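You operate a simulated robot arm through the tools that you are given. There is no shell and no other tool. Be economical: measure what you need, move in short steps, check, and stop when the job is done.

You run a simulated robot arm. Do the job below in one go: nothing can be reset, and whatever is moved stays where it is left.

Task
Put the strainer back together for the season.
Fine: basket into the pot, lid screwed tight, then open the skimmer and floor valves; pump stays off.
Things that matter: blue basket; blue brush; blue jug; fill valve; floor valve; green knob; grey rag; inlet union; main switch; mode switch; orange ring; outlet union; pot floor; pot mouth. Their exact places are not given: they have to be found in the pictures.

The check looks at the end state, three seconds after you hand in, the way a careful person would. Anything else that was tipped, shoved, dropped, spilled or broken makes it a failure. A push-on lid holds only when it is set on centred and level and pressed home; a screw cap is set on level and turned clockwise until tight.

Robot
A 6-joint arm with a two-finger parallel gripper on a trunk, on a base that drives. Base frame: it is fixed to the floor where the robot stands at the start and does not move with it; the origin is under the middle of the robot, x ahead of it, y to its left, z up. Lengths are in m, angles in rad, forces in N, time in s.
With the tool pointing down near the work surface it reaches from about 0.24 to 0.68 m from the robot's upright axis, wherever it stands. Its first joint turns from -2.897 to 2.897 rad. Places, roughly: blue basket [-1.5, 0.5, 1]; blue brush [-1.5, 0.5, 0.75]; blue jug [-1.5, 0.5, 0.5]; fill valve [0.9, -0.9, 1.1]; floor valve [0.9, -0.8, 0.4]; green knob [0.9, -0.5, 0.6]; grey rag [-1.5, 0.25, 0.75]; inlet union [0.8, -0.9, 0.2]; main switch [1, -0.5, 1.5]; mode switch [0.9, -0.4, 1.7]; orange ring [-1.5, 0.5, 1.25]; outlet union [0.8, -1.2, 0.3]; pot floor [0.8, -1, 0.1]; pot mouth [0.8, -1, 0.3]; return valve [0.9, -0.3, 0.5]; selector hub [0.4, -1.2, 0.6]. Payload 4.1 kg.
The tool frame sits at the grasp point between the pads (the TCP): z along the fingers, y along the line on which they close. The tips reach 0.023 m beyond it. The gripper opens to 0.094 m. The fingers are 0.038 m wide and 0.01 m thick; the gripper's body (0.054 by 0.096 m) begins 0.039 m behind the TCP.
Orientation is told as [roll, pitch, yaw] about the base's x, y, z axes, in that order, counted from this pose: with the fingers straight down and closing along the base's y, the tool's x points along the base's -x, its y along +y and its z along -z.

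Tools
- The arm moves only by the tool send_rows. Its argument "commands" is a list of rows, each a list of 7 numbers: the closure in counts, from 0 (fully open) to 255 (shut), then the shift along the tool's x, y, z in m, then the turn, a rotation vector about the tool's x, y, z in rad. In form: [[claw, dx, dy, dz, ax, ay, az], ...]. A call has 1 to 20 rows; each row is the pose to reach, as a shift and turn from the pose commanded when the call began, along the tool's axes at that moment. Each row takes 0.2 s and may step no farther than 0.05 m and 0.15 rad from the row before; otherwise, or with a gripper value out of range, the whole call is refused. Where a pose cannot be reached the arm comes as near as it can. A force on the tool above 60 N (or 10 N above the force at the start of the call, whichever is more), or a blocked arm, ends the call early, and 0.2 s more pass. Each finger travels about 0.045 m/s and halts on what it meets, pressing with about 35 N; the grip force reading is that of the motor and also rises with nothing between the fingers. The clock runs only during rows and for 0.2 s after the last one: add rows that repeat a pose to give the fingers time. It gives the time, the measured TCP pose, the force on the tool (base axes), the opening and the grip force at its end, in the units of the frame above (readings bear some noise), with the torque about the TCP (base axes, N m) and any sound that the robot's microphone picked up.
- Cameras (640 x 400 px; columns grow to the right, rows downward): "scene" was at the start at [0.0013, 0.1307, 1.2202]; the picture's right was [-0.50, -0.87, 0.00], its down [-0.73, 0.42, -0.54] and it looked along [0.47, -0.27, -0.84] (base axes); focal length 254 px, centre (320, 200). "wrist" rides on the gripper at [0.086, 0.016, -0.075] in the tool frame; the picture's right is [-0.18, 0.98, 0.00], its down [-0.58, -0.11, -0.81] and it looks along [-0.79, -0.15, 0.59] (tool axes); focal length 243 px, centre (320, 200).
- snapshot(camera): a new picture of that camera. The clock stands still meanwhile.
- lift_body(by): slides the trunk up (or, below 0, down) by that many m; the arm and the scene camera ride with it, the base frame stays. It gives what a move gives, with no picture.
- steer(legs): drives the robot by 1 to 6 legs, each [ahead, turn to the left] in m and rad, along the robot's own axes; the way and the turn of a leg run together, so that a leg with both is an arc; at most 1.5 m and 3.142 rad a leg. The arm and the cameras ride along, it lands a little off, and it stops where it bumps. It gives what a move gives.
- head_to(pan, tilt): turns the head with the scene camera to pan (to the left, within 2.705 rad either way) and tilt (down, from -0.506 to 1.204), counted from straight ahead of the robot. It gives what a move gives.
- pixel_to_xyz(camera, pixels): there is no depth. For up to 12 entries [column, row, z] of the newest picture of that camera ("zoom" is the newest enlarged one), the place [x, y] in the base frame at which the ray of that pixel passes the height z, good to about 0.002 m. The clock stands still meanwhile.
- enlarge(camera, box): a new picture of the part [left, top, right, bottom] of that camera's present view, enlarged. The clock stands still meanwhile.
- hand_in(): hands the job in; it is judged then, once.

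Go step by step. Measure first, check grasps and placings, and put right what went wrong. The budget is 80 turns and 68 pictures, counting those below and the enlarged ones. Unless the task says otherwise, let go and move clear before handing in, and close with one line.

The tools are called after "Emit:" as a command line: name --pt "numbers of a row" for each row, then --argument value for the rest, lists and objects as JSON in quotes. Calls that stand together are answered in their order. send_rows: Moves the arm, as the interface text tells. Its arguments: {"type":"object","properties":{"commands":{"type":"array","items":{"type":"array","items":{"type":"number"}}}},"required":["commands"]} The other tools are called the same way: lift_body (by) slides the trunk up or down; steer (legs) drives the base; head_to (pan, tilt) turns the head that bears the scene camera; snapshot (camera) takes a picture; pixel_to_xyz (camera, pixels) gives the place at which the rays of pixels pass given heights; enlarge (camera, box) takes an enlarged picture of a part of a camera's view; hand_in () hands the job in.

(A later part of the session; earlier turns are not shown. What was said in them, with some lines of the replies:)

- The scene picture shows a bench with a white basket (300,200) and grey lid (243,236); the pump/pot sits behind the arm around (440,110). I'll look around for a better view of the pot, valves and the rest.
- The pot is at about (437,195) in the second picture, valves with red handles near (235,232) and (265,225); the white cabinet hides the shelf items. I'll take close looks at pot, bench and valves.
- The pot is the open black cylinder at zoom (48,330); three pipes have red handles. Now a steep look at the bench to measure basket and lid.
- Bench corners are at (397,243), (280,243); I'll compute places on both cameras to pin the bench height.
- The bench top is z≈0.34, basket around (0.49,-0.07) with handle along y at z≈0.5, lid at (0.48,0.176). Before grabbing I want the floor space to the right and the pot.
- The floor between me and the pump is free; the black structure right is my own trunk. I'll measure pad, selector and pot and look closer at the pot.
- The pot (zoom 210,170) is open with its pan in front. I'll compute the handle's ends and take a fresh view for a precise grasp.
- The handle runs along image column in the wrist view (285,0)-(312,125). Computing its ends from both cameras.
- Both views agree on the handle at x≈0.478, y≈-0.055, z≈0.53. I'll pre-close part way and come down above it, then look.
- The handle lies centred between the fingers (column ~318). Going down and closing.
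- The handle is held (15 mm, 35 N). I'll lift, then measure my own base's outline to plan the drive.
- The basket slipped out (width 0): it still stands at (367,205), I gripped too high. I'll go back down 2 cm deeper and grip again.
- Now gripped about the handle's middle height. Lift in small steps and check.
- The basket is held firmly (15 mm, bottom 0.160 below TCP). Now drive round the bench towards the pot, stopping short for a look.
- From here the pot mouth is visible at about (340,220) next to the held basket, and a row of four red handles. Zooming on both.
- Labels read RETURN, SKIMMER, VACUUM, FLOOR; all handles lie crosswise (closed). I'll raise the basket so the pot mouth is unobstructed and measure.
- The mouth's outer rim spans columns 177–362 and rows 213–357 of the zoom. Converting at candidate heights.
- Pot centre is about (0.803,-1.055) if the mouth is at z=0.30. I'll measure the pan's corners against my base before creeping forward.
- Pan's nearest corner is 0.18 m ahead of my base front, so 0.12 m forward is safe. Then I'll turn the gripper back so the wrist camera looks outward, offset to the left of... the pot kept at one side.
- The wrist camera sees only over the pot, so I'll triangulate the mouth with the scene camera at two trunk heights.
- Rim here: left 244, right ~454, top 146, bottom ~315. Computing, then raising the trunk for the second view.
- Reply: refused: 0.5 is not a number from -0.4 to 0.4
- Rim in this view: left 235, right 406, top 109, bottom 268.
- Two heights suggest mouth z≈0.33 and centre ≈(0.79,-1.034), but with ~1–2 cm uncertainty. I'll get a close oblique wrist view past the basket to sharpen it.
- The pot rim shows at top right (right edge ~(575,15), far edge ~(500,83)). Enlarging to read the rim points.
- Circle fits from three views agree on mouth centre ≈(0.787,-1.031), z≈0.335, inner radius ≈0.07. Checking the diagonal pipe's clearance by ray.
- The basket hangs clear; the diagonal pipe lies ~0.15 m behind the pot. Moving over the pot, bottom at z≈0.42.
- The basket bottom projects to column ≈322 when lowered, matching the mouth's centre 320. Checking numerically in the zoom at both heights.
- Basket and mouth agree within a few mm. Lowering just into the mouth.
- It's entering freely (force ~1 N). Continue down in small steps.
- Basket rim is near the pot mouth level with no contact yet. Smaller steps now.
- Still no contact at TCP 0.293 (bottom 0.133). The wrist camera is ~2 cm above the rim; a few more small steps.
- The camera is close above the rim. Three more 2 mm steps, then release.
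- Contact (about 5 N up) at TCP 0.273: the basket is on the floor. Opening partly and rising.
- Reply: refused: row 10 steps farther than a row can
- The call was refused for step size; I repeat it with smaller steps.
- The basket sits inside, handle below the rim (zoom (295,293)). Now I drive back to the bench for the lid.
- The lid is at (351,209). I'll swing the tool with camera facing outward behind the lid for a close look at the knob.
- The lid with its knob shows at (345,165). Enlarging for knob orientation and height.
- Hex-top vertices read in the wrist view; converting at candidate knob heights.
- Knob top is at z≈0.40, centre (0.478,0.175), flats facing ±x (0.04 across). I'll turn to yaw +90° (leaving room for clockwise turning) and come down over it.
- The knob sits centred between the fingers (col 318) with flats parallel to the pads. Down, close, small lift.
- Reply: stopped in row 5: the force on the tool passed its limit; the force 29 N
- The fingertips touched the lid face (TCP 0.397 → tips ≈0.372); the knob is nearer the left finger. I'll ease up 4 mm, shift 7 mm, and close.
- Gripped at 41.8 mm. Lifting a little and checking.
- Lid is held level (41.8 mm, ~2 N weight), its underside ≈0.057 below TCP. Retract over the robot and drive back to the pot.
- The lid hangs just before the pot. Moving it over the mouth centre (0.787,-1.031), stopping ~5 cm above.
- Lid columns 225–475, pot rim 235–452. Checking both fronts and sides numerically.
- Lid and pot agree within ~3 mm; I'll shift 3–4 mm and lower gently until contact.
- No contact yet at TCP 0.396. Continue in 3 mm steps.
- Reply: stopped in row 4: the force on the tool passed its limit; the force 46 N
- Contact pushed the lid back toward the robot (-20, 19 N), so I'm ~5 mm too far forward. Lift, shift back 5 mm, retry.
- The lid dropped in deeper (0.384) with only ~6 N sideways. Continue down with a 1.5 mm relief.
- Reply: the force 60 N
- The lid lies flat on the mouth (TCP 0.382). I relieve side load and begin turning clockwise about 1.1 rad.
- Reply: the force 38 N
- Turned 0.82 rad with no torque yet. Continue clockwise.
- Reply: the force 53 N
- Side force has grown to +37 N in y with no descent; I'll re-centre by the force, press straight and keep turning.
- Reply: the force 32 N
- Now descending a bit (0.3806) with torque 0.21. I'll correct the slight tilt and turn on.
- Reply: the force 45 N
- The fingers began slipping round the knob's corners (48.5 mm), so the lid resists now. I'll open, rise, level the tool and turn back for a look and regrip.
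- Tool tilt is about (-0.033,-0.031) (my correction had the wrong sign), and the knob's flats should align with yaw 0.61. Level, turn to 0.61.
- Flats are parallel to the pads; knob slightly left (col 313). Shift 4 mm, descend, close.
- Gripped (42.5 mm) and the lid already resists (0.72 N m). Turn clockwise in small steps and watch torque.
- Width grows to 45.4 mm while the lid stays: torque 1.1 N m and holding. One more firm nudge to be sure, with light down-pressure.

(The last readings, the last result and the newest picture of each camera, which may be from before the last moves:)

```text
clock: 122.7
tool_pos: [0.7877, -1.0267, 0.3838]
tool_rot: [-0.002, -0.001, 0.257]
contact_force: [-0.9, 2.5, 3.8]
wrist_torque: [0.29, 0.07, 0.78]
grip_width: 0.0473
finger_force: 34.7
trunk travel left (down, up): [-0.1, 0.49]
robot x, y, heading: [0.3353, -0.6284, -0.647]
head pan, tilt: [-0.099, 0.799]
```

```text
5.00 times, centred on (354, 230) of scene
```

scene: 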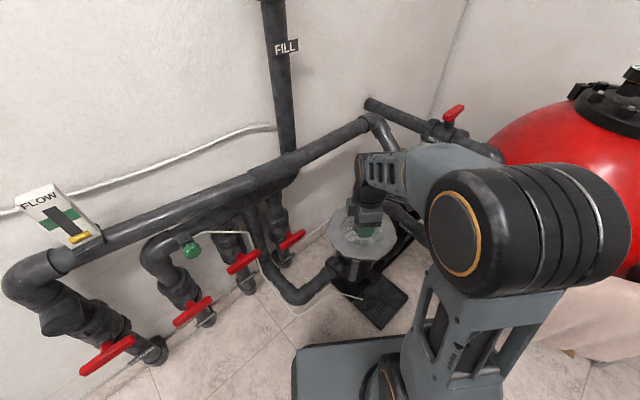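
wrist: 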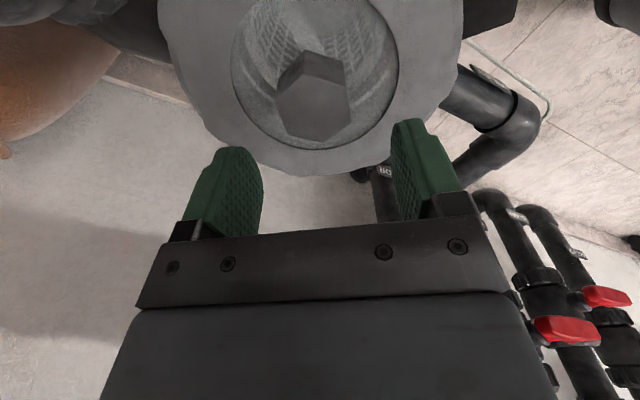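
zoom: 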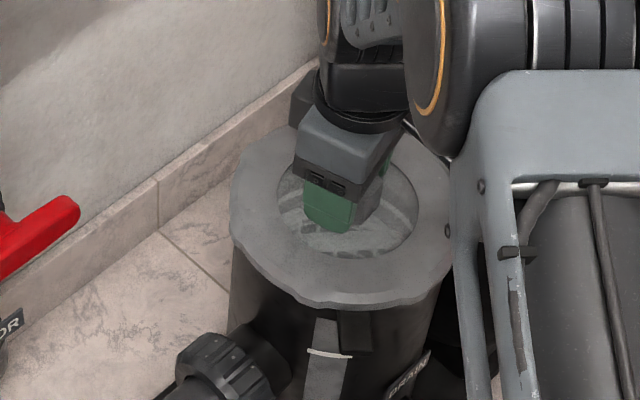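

The lid sits level and centred, torque peaked ~1.1 N m with the fingers slipping at the corners: tight. Release, rise and move to face the valves.

Emit:
send_rows --pt "60 0 0 0 0 0 0" --pt "60 0 0 0 0 0 0" --pt "60 0 0 -0.02 0 0 0" --pt "60 0 0 -0.06 0 0 0" --pt "60 0 0 -0.1 0 0 0" --pt "60 0 0 -0.15 0 0 0" --pt "60 0 0 -0.2 0 0 0" --pt "60 0.01 0.04 -0.2 0 0 0.03" --pt "60 0.02 0.08 -0.2 0 0 0.06" --pt "60 0.03 0.12 -0.2 0 0 0.09" --pt "60 0.04 0.16 -0.2 0 0 0.12" --pt "60 0.05 0.2 -0.2 0 0 0.15" --pt "60 0.06 0.24 -0.2 0 0 0.18" --pt "60 0.07 0.28 -0.2 0 0 0.21" --pt "60 0.075 0.32 -0.2 0 0 0.24" --pt "60 0.079 0.359 -0.2 0 0 0.257" --pt "60 0.079 0.359 -0.2 0 0 0.257"

Emit:
snapshot --camera "wrist"

Emit:
snapshot --camera "scene"

```text
clock: 126.3
tool_pos: [0.6226, -0.7007, 0.5835]
tool_rot: [-0.001, 0.001, 0.0]
contact_force: [0.1, 0.0, -0.1]
wrist_torque: [0.0, 0.04, 0.02]
grip_width: 0.0719
finger_force: 0.0
out of reach, approached as far as the arm can: row 16, 17
trunk travel left (down, up): [-0.1, 0.49]
robot x, y, heading: [0.3346, -0.6308, -0.644]
head pan, tilt: [-0.099, 0.799]
```

```text
6 pictures are left
```

wrist: 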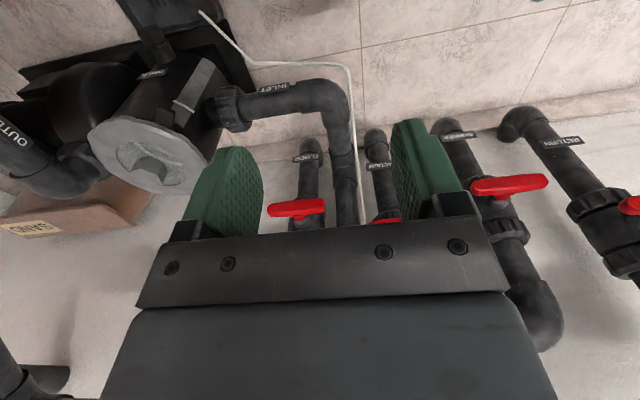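

```text
5 pictures are left
```

scene: 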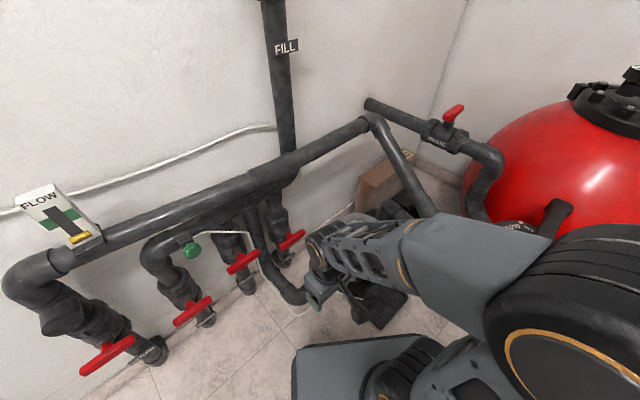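

All handles lie horizontal (closed): wrist floor (296,208), vacuum (387,216), skimmer (510,186); scene floor (291,240), skimmer (193,311). Triangulating.

Emit:
pixel_to_xyz --camera "wrist" --pixels '[[296, 208, 0.45], [296, 208, 0.4], [296, 208, 0.35], [268, 210, 0.4], [325, 206, 0.4], [510, 186, 0.45], [510, 186, 0.4], [471, 188, 0.4], [548, 181, 0.4]]'

Emit:
pixel_to_xyz --camera "scene" --pixels '[[291, 240, 0.45], [291, 240, 0.4], [291, 240, 0.35], [279, 250, 0.4], [304, 231, 0.4], [193, 311, 0.45], [193, 311, 0.4], [193, 311, 0.5], [174, 325, 0.45], [212, 297, 0.45]]'

```text
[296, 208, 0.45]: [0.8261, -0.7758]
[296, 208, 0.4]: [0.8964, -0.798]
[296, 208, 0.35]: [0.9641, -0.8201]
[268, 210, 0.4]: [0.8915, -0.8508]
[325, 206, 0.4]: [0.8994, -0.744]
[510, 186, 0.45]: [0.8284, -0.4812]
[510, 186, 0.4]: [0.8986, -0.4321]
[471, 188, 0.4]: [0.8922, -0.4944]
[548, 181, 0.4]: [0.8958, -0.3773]
```

```text
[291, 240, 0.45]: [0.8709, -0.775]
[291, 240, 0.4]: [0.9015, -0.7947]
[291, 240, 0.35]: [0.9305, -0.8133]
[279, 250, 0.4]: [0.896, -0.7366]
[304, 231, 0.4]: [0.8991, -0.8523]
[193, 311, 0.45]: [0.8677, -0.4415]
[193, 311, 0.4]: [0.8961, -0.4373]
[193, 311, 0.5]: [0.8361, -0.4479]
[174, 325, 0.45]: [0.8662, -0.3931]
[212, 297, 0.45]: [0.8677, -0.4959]
```

Rays meet at z=0.40: floor handle centre (0.898,-0.796,0.40), skimmer (0.897,-0.435,0.40), ~0.11 long. I'll back off 0.15 m, then pitch the gripper to point at the wall in front of the floor handle.

Emit:
steer --legs '[[-0.15, 0]]'

Emit:
send_rows --pt "60 0 0 0 0 -0.14 0" --pt "60 -0.02 -0.01 0 0 -0.28 0" --pt "60 -0.05 -0.02 0 0 -0.42 0" --pt "60 -0.08 -0.04 0.01 0 -0.56 0" --pt "60 -0.11 -0.06 0.03 0 -0.7 0" --pt "60 -0.14 -0.08 0.05 0 -0.84 0" --pt "60 -0.17 -0.1 0.07 0 -0.98 0" --pt "60 -0.2 -0.12 0.09 0 -1.12 0" --pt "60 -0.22 -0.14 0.11 0 -1.26 0" --pt "60 -0.24 -0.15 0.13 0 -1.4 0" --pt "60 -0.26 -0.165 0.15 0 -1.5 0" --pt "60 -0.28 -0.175 0.17 0 -1.57 0" --pt "60 -0.29 -0.186 0.183 0 -1.57 0" --pt "60 -0.29 -0.186 0.183 0 -1.57 0"

```text
clock: 127.7
tool_pos: [0.5008, -0.609, 0.5826]
tool_rot: [-0.001, 0.002, 0.004]
contact_force: [1.1, 0.6, -1.0]
wrist_torque: [0.02, 0.03, 0.02]
grip_width: 0.0718
finger_force: 0.1
trunk travel left (down, up): [-0.1, 0.49]
robot x, y, heading: [0.2147, -0.5377, -0.645]
head pan, tilt: [-0.099, 0.799]
```

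```text
clock: 130.7
tool_pos: [0.7949, -0.7988, 0.4012]
tool_rot: [1.186, -1.563, -1.179]
contact_force: [-0.8, 0.3, 0.1]
wrist_torque: [0.01, 0.03, -0.03]
grip_width: 0.0719
finger_force: 0.1
out of reach, approached as far as the arm can: row 1, 2, 3, 4, 5, 9, 10, 11, 12, 13, 14
trunk travel left (down, up): [-0.1, 0.49]
robot x, y, heading: [0.2165, -0.5341, -0.643]
head pan, tilt: [-0.099, 0.799]
```

The tool now points at the wall (TCP 0.795,-0.799,0.401). Rolling +90° so the fingers straddle the horizontal handle.

Emit:
send_rows --pt "60 0 0 0 0 0 0.14" --pt "60 0 0 0 0 0 0.28" --pt "60 0 0 0 0 0 0.42" --pt "60 0 0 0 0 0 0.56" --pt "60 0 0 0 0 0 0.7" --pt "60 0 0 0 0 0 0.84" --pt "60 0 0 0 0 0 0.98" --pt "60 0 0 0 0 0 1.12" --pt "60 0 0 0 0 0 1.26" --pt "60 0 0 0 0 0 1.4" --pt "60 0 0 0 0 0 1.5" --pt "60 0 0 0 0 0 1.57" --pt "60 0 0 0 0 0 1.57"

Emit:
snapshot --camera "wrist"

```text
clock: 133.5
tool_pos: [0.794, -0.7993, 0.4005]
tool_rot: [1.567, -0.001, -1.567]
contact_force: [0.2, 0.5, -0.4]
wrist_torque: [0.0, 0.0, -0.02]
grip_width: 0.072
finger_force: 0.0
trunk travel left (down, up): [-0.1, 0.49]
robot x, y, heading: [0.2159, -0.5368, -0.645]
head pan, tilt: [-0.099, 0.799]
```

```text
4 pictures are left
```

wrist: 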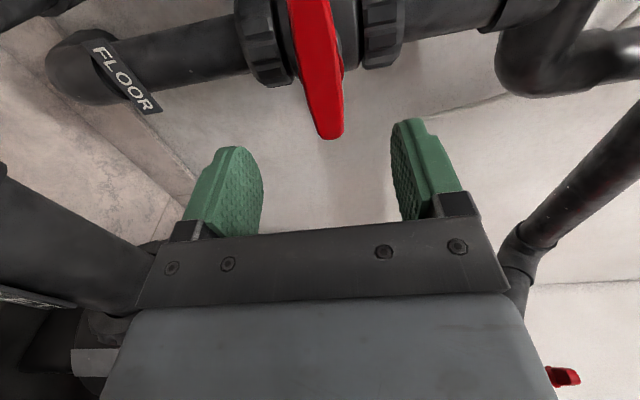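

The red handle lies crosswise, centred between the fingers (col ~320). Advance 9.5 cm and close.

Emit:
send_rows --pt "60 0 0 0.03 0 0 0" --pt "60 0 0 0.06 0 0 0" --pt "60 0 0 0.08 0 0 0" --pt "60 0 0 0.09 0 0 0" --pt "60 0 0 0.096 0 0 0" --pt "255 0 0 0.096 0 0 0" --pt "255 0 0 0.096 0 0 0" --pt "255 0 0 0.096 0 0 0" --pt "255 0 0 0.096 0 0 0" --pt "255 0 0 0.096 0 0 0"

```text
clock: 135.7
tool_pos: [0.8912, -0.7967, 0.3988]
tool_rot: [1.567, 0.001, -1.569]
contact_force: [1.8, 0.1, -2.0]
wrist_torque: [-0.01, -0.32, -0.25]
grip_width: 0.0279
finger_force: 45.5
trunk travel left (down, up): [-0.1, 0.49]
robot x, y, heading: [0.2202, -0.5387, -0.645]
head pan, tilt: [-0.099, 0.799]
```

Handle gripped (28 mm). Turning counter-clockwise a little to feel the direction.

Emit:
send_rows --pt "255 0 0 0 0 0 -0.1" --pt "255 0 0 0 0 0 -0.2" --pt "255 0 0 0 0 0 -0.3"

```text
clock: 136.5
tool_pos: [0.8916, -0.798, 0.3998]
tool_rot: [1.567, -0.304, -1.566]
contact_force: [-8.7, 5.7, -1.8]
wrist_torque: [-0.03, -0.78, -0.99]
grip_width: 0.0281
finger_force: 44.8
trunk travel left (down, up): [-0.1, 0.49]
robot x, y, heading: [0.2145, -0.5372, -0.646]
head pan, tilt: [-0.099, 0.799]
```

It turns freely with the grip. Completing the quarter turn.

Emit:
send_rows --pt "255 0 0 0 0 0 -0.14" --pt "255 0 0 0 0 0 -0.28" --pt "255 0 0 0 0 0 -0.42" --pt "255 0 0 0 0 0 -0.56" --pt "255 0 0 0 0 0 -0.7" --pt "255 0 0 0 0 0 -0.84" --pt "255 0 0 0 0 0 -0.98" --pt "255 0 0 0 0 0 -1.12" --pt "255 0 0 0 0 0 -1.22" --pt "255 0 0 0 0 0 -1.28"

```text
clock: 138.7
tool_pos: [0.8901, -0.798, 0.3999]
tool_rot: [-1.255, -1.56, 1.258]
contact_force: [-9.5, 6.9, -3.3]
wrist_torque: [0.75, -0.83, 0.06]
grip_width: 0.0281
finger_force: 45.2
trunk travel left (down, up): [-0.1, 0.49]
robot x, y, heading: [0.2133, -0.5398, -0.645]
head pan, tilt: [-0.099, 0.799]
```

Torque rises at the end of the quarter turn (0.75 N m: stop). Release, back out, shift to the skimmer valve and roll back +90°.

Emit:
send_rows --pt "60 0 0 0 0 0 0" --pt "60 0 0 0 0 0 0" --pt "60 0 0 0 0 0 0" --pt "60 0 0 -0.03 0 0 0" --pt "60 0 0 -0.07 0 0 0" --pt "60 0 0 -0.11 0 0 0" --pt "60 0 0 -0.13 0 0 0" --pt "60 0 0.04 -0.13 0 0 0" --pt "60 0 0.08 -0.13 0 0 0" --pt "60 0 0.12 -0.13 0 0 0" --pt "60 0 0.16 -0.13 0 0 0" --pt "60 0 0.2 -0.13 0 0 0" --pt "60 0 0.24 -0.13 0 0 0" --pt "60 0 0.28 -0.13 0 0 0" --pt "60 0 0.32 -0.13 0 0 0" --pt "60 0 0.362 -0.13 0 0 0" --pt "60 0 0.362 -0.13 0 0 0"

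Emit:
send_rows --pt "60 0 0 0 0 0 0.14" --pt "60 0 0 0 0 0 0.28" --pt "60 0 0 0 0 0 0.42" --pt "60 0 0 0 0 0 0.56" --pt "60 0 0 0 0 0 0.7" --pt "60 0 0 0 0 0 0.84" --pt "60 0 0 0 0 0 0.98" --pt "60 0 0 0 0 0 1.12" --pt "60 0 0 0 0 0 1.26" --pt "60 0 0 0 0 0 1.4" --pt "60 0 0 0 0 0 1.5" --pt "60 0 0 0 0 0 1.57" --pt "60 0 0 0 0 0 1.57"

Emit:
snapshot --camera "wrist"

```text
clock: 142.3
tool_pos: [0.802, -0.6144, 0.4111]
tool_rot: [1.427, -1.459, -1.311]
contact_force: [-0.1, -0.8, -0.2]
wrist_torque: [-0.01, -0.01, -0.03]
grip_width: 0.0721
finger_force: 0.0
out of reach, approached as far as the arm can: row 6, 7, 8, 9, 10, 11, 12, 13, 14, 15, 16, 17
trunk travel left (down, up): [-0.1, 0.49]
robot x, y, heading: [0.2155, -0.5333, -0.654]
head pan, tilt: [-0.099, 0.799]
```

```text
clock: 145.1
tool_pos: [0.7992, -0.6141, 0.4138]
tool_rot: [1.555, 0.111, -1.456]
contact_force: [0.5, 0.4, 0.0]
wrist_torque: [0.01, 0.01, 0.02]
grip_width: 0.0719
finger_force: 0.0
trunk travel left (down, up): [-0.1, 0.49]
robot x, y, heading: [0.2163, -0.5394, -0.649]
head pan, tilt: [-0.099, 0.799]
```

```text
3 pictures are left
```

wrist: 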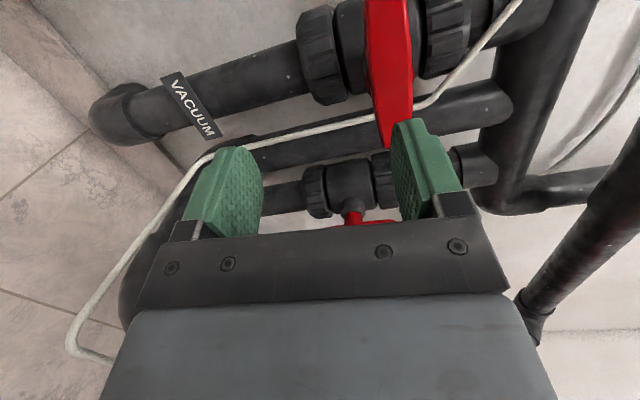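

I only reached y=-0.614 (arm too folded) and the tool is askew; the floor handle in the background (365,220) now lies along its pipe. I'll back the base 0.15 m more, then re-square in front of the skimmer.

Emit:
steer --legs '[[-0.15, 0]]'

Emit:
send_rows --pt "60 0.0 0 0.02 -0.008 -0.057 -0.055" --pt "60 0.02 0 0.04 -0.016 -0.115 -0.111" --pt "60 0.04 -0.005 0.06 -0.016 -0.115 -0.111" --pt "60 0.06 -0.01 0.08 -0.016 -0.115 -0.111" --pt "60 0.08 -0.01 0.1 -0.016 -0.115 -0.111" --pt "60 0.08 -0.01 0.1 -0.016 -0.115 -0.111"

```text
clock: 146.5
tool_pos: [0.6775, -0.5235, 0.4139]
tool_rot: [1.556, 0.11, -1.458]
contact_force: [0.4, -0.6, -0.5]
wrist_torque: [-0.01, -0.01, 0.01]
grip_width: 0.0719
finger_force: 0.0
trunk travel left (down, up): [-0.1, 0.49]
robot x, y, heading: [0.0959, -0.4459, -0.646]
head pan, tilt: [-0.099, 0.799]
```

```text
clock: 147.9
tool_pos: [0.7689, -0.5425, 0.4111]
tool_rot: [1.557, -0.003, -1.474]
contact_force: [-1.1, -0.8, 0.3]
wrist_torque: [0.01, 0.01, 0.03]
grip_width: 0.0718
finger_force: 0.0
out of reach, approached as far as the arm can: row 1, 2, 3, 4, 5, 6
trunk travel left (down, up): [-0.1, 0.49]
robot x, y, heading: [0.097, -0.4442, -0.644]
head pan, tilt: [-0.099, 0.799]
```

The arm can't point straight ahead at this shoulder height. I'll lower the trunk 0.1 m (tool compensating up) to ease the wrist, then try to reach y=-0.436.

Emit:
lift_body --by -0.095

Emit:
send_rows --pt "60 0 0.03 0 0 -0.03 0" --pt "60 0.0 0.06 0.0 0 -0.06 0" --pt "60 0.02 0.085 0.01 0 -0.09 0" --pt "60 0.04 0.085 0.02 0 -0.09 0" --pt "60 0.06 0.085 0.02 0 -0.09 0" --pt "60 0.08 0.085 0.02 0 -0.09 0" --pt "60 0.106 0.085 0.02 0 -0.09 0" --pt "60 0.106 0.085 0.02 0 -0.09 0" --pt "60 0.106 0.085 0.02 0 -0.09 0"

```text
clock: 149.2
tool_pos: [0.7699, -0.5421, 0.3169]
tool_rot: [1.557, -0.003, -1.473]
contact_force: [0.3, 0.8, 0.4]
wrist_torque: [-0.02, 0.01, 0.0]
grip_width: 0.072
finger_force: 0.0
trunk travel left (down, up): [-0.005, 0.585]
robot x, y, heading: [0.0937, -0.4453, -0.645]
head pan, tilt: [-0.099, 0.799]
```

```text
clock: 151.2
tool_pos: [0.7842, -0.5347, 0.4042]
tool_rot: [1.546, 0.0, -1.467]
contact_force: [0.4, 0.3, 0.2]
wrist_torque: [-0.02, 0.01, 0.03]
grip_width: 0.0717
finger_force: 0.0
out of reach, approached as far as the arm can: row 1, 2, 3, 4, 5, 6, 7, 8, 9
trunk travel left (down, up): [-0.005, 0.585]
robot x, y, heading: [0.0948, -0.4458, -0.648]
head pan, tilt: [-0.099, 0.799]
```

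The limit is in sideways pointing (needs ≥~0.23 rad off the arm's bearing). I'll approach skewed by 0.3 rad instead, which still lets the pads take the handle from above and below.

Emit:
send_rows --pt "60 0.015 0 0.005 0 0.06 0" --pt "60 0.03 0 0.01 0 0.12 0" --pt "60 0.045 -0.002 0.014 0 0.18 0" --pt "60 0.06 -0.004 0.018 0 0.2 0" --pt "60 0.0686 -0.004 0.018 0 0.2 0" --pt "60 0.0686 -0.004 0.018 0 0.2 0"

Emit:
snapshot --camera "wrist"

```text
clock: 152.6
tool_pos: [0.7979, -0.4657, 0.4031]
tool_rot: [1.547, 0.003, -1.269]
contact_force: [1.1, -0.2, 0.0]
wrist_torque: [0.0, 0.02, 0.02]
grip_width: 0.0717
finger_force: 0.0
trunk travel left (down, up): [-0.005, 0.585]
robot x, y, heading: [0.0925, -0.4488, -0.648]
head pan, tilt: [-0.099, 0.799]
```

```text
2 pictures are left
```

wrist: 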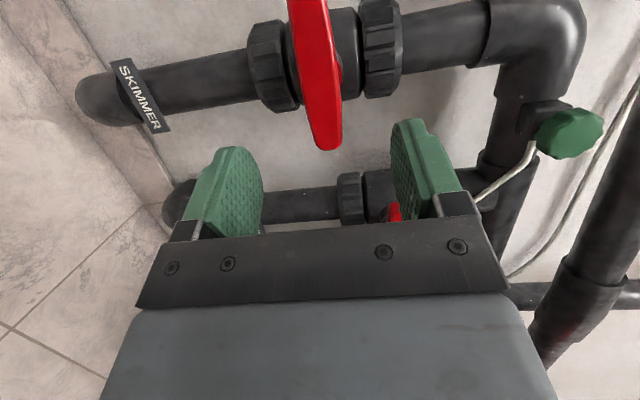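

Reached: the skimmer handle is centred between the pads (col ~318). Advance and grip.

Emit:
send_rows --pt "60 0 0 0.03 0 0 0" --pt "60 0 0 0.06 0 0 0" --pt "60 0 0 0.08 0 0 0" --pt "60 0 -0.002 0.09 0 0 0" --pt "60 0 -0.003 0.096 0 0 0" --pt "255 0 -0.003 0.096 0 0 0" --pt "255 0 -0.003 0.096 0 0 0" --pt "255 0 -0.003 0.096 0 0 0" --pt "255 0 -0.003 0.096 0 0 0" --pt "255 0 -0.003 0.096 0 0 0"

```text
clock: 154.8
tool_pos: [0.8889, -0.4369, 0.3991]
tool_rot: [1.549, 0.001, -1.269]
contact_force: [3.9, 0.1, 4.6]
wrist_torque: [0.02, -0.87, -0.18]
grip_width: 0.0278
finger_force: 45.4
trunk travel left (down, up): [-0.005, 0.585]
robot x, y, heading: [0.0976, -0.4464, -0.647]
head pan, tilt: [-0.099, 0.799]
5 turns are left
```

Gripped (27.8 mm) with 5 turns left. Turning a quarter counter-clockwise about the valve's own axis (world x).

Emit:
send_rows --pt "255 0 0 0 0.0414 0 -0.1337" --pt "255 0 0 0 0.0829 0 -0.2674" --pt "255 0 0 0 0.1243 0 -0.4011" --pt "255 0 0 0 0.1658 0 -0.5348" --pt "255 0 0 0 0.2072 0 -0.6685" --pt "255 0 0 0 0.2486 0 -0.8022" --pt "255 0 0 0 0.2901 0 -0.9359" --pt "255 0 0 0 0.3315 0 -1.0696" --pt "255 0 0 0 0.373 0 -1.2033" --pt "255 0 0 0 0.4144 0 -1.337" --pt "255 0 0 0 0.4558 0 -1.4707" --pt "255 0 0 0 0.4736 0 -1.528"

Emit:
enlarge --camera "scene" --box '[140, 130, 428, 310]'

```text
clock: 156.7
tool_pos: [0.8914, -0.4383, 0.3985]
tool_rot: [0.936, -1.043, -0.85]
contact_force: [-40.6, -1.7, 18.5]
wrist_torque: [-0.01, 0.33, 0.17]
grip_width: 0.028
finger_force: 45.4
out of reach, approached as far as the arm can: row 8, 9
trunk travel left (down, up): [-0.005, 0.585]
robot x, y, heading: [0.0931, -0.4456, -0.64]
head pan, tilt: [-0.099, 0.799]
stopped in row 9: the force on the tool passed its limit (the readings are from after the stop); the commanded pose is now the measured one
```

```text
2.22 times, centred on (284, 220) of scene
4 turns are left
```

zoom: 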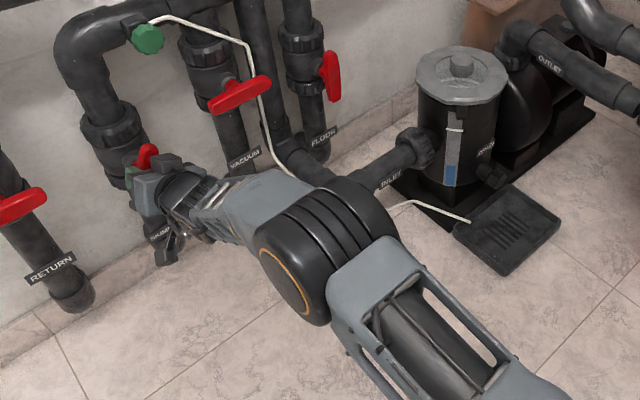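

The floor handle (zoom 332,75) is along its pipe; skimmer has turned ~1.15 rad of 1.57. I ease back 4 mm and finish the remaining 0.42 rad about the tool's own axis.

Emit:
send_rows --pt "255 0 0 -0.004 0 0 -0.06" --pt "255 0 0 -0.004 0 0 -0.14" --pt "255 0 0 -0.004 0 0 -0.22" --pt "255 0 0 -0.004 0 0 -0.3" --pt "255 0 0 -0.004 0 0 -0.38" --pt "255 0 0 -0.004 0 0 -0.44" --pt "255 0 0 -0.004 0 0 -0.48" --pt "255 0 0 -0.004 0 0 -0.48"

```text
clock: 158.4
tool_pos: [0.887, -0.439, 0.3976]
tool_rot: [-0.125, -1.261, 0.283]
contact_force: [1.4, -5.6, 12.5]
wrist_torque: [0.46, 0.95, -0.82]
grip_width: 0.0301
finger_force: 45.3
trunk travel left (down, up): [-0.005, 0.585]
robot x, y, heading: [0.0932, -0.4455, -0.644]
head pan, tilt: [-0.099, 0.799]
3 turns are left
```

The pads now close horizontally (rotation ≈1.6 rad) with stop-like torque: skimmer is open. Release and back straight out.

Emit:
send_rows --pt "50 0 0 0 0 0 0" --pt "50 0 0 0 0 0 0" --pt "50 0 0 0 0 0 0" --pt "50 0 0 -0.02 0 0 0" --pt "50 0 0 -0.04 0 0 0" --pt "50 0 0 -0.06 0 0 0" --pt "50 0 0 -0.08 0 0 0" --pt "50 0 0 -0.1 0 0 0"

Emit:
snapshot --camera "wrist"

```text
clock: 160.2
tool_pos: [0.7976, -0.4633, 0.4283]
tool_rot: [-0.108, -1.259, 0.28]
contact_force: [0.2, 0.1, 0.7]
wrist_torque: [0.0, -0.02, 0.0]
grip_width: 0.0755
finger_force: 0.1
out of reach, approached as far as the arm can: row 5, 6, 7, 8
trunk travel left (down, up): [-0.005, 0.585]
robot x, y, heading: [0.0937, -0.4442, -0.64]
head pan, tilt: [-0.099, 0.799]
```

```text
0 pictures are left
2 turns are left
```

wrist: 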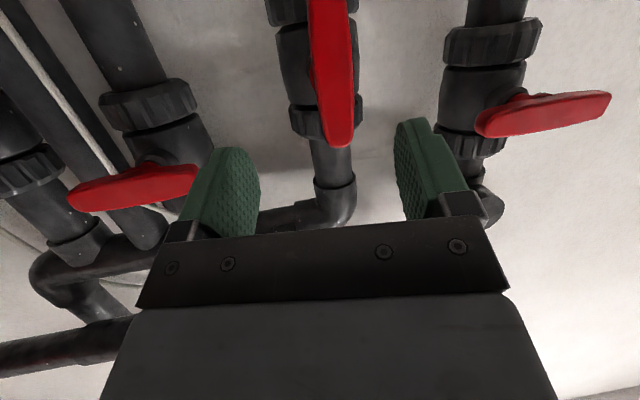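

The last picture shows the skimmer handle (330,75) in line with its pipe, the vacuum and return handles still crosswise, and the gripper clear of everything. Handing in.

Emit:
hand_in

```text
The job is handed in.
```

The job is handed in: the basket is in the pot, the lid is screwed on until it stopped turning, and the skimmer and floor valves are open. I did not touch the pump or the other valves. I judged the lid tight because the gripper slipped on the knob at about 1.1 N m; I could not confirm it any other way.
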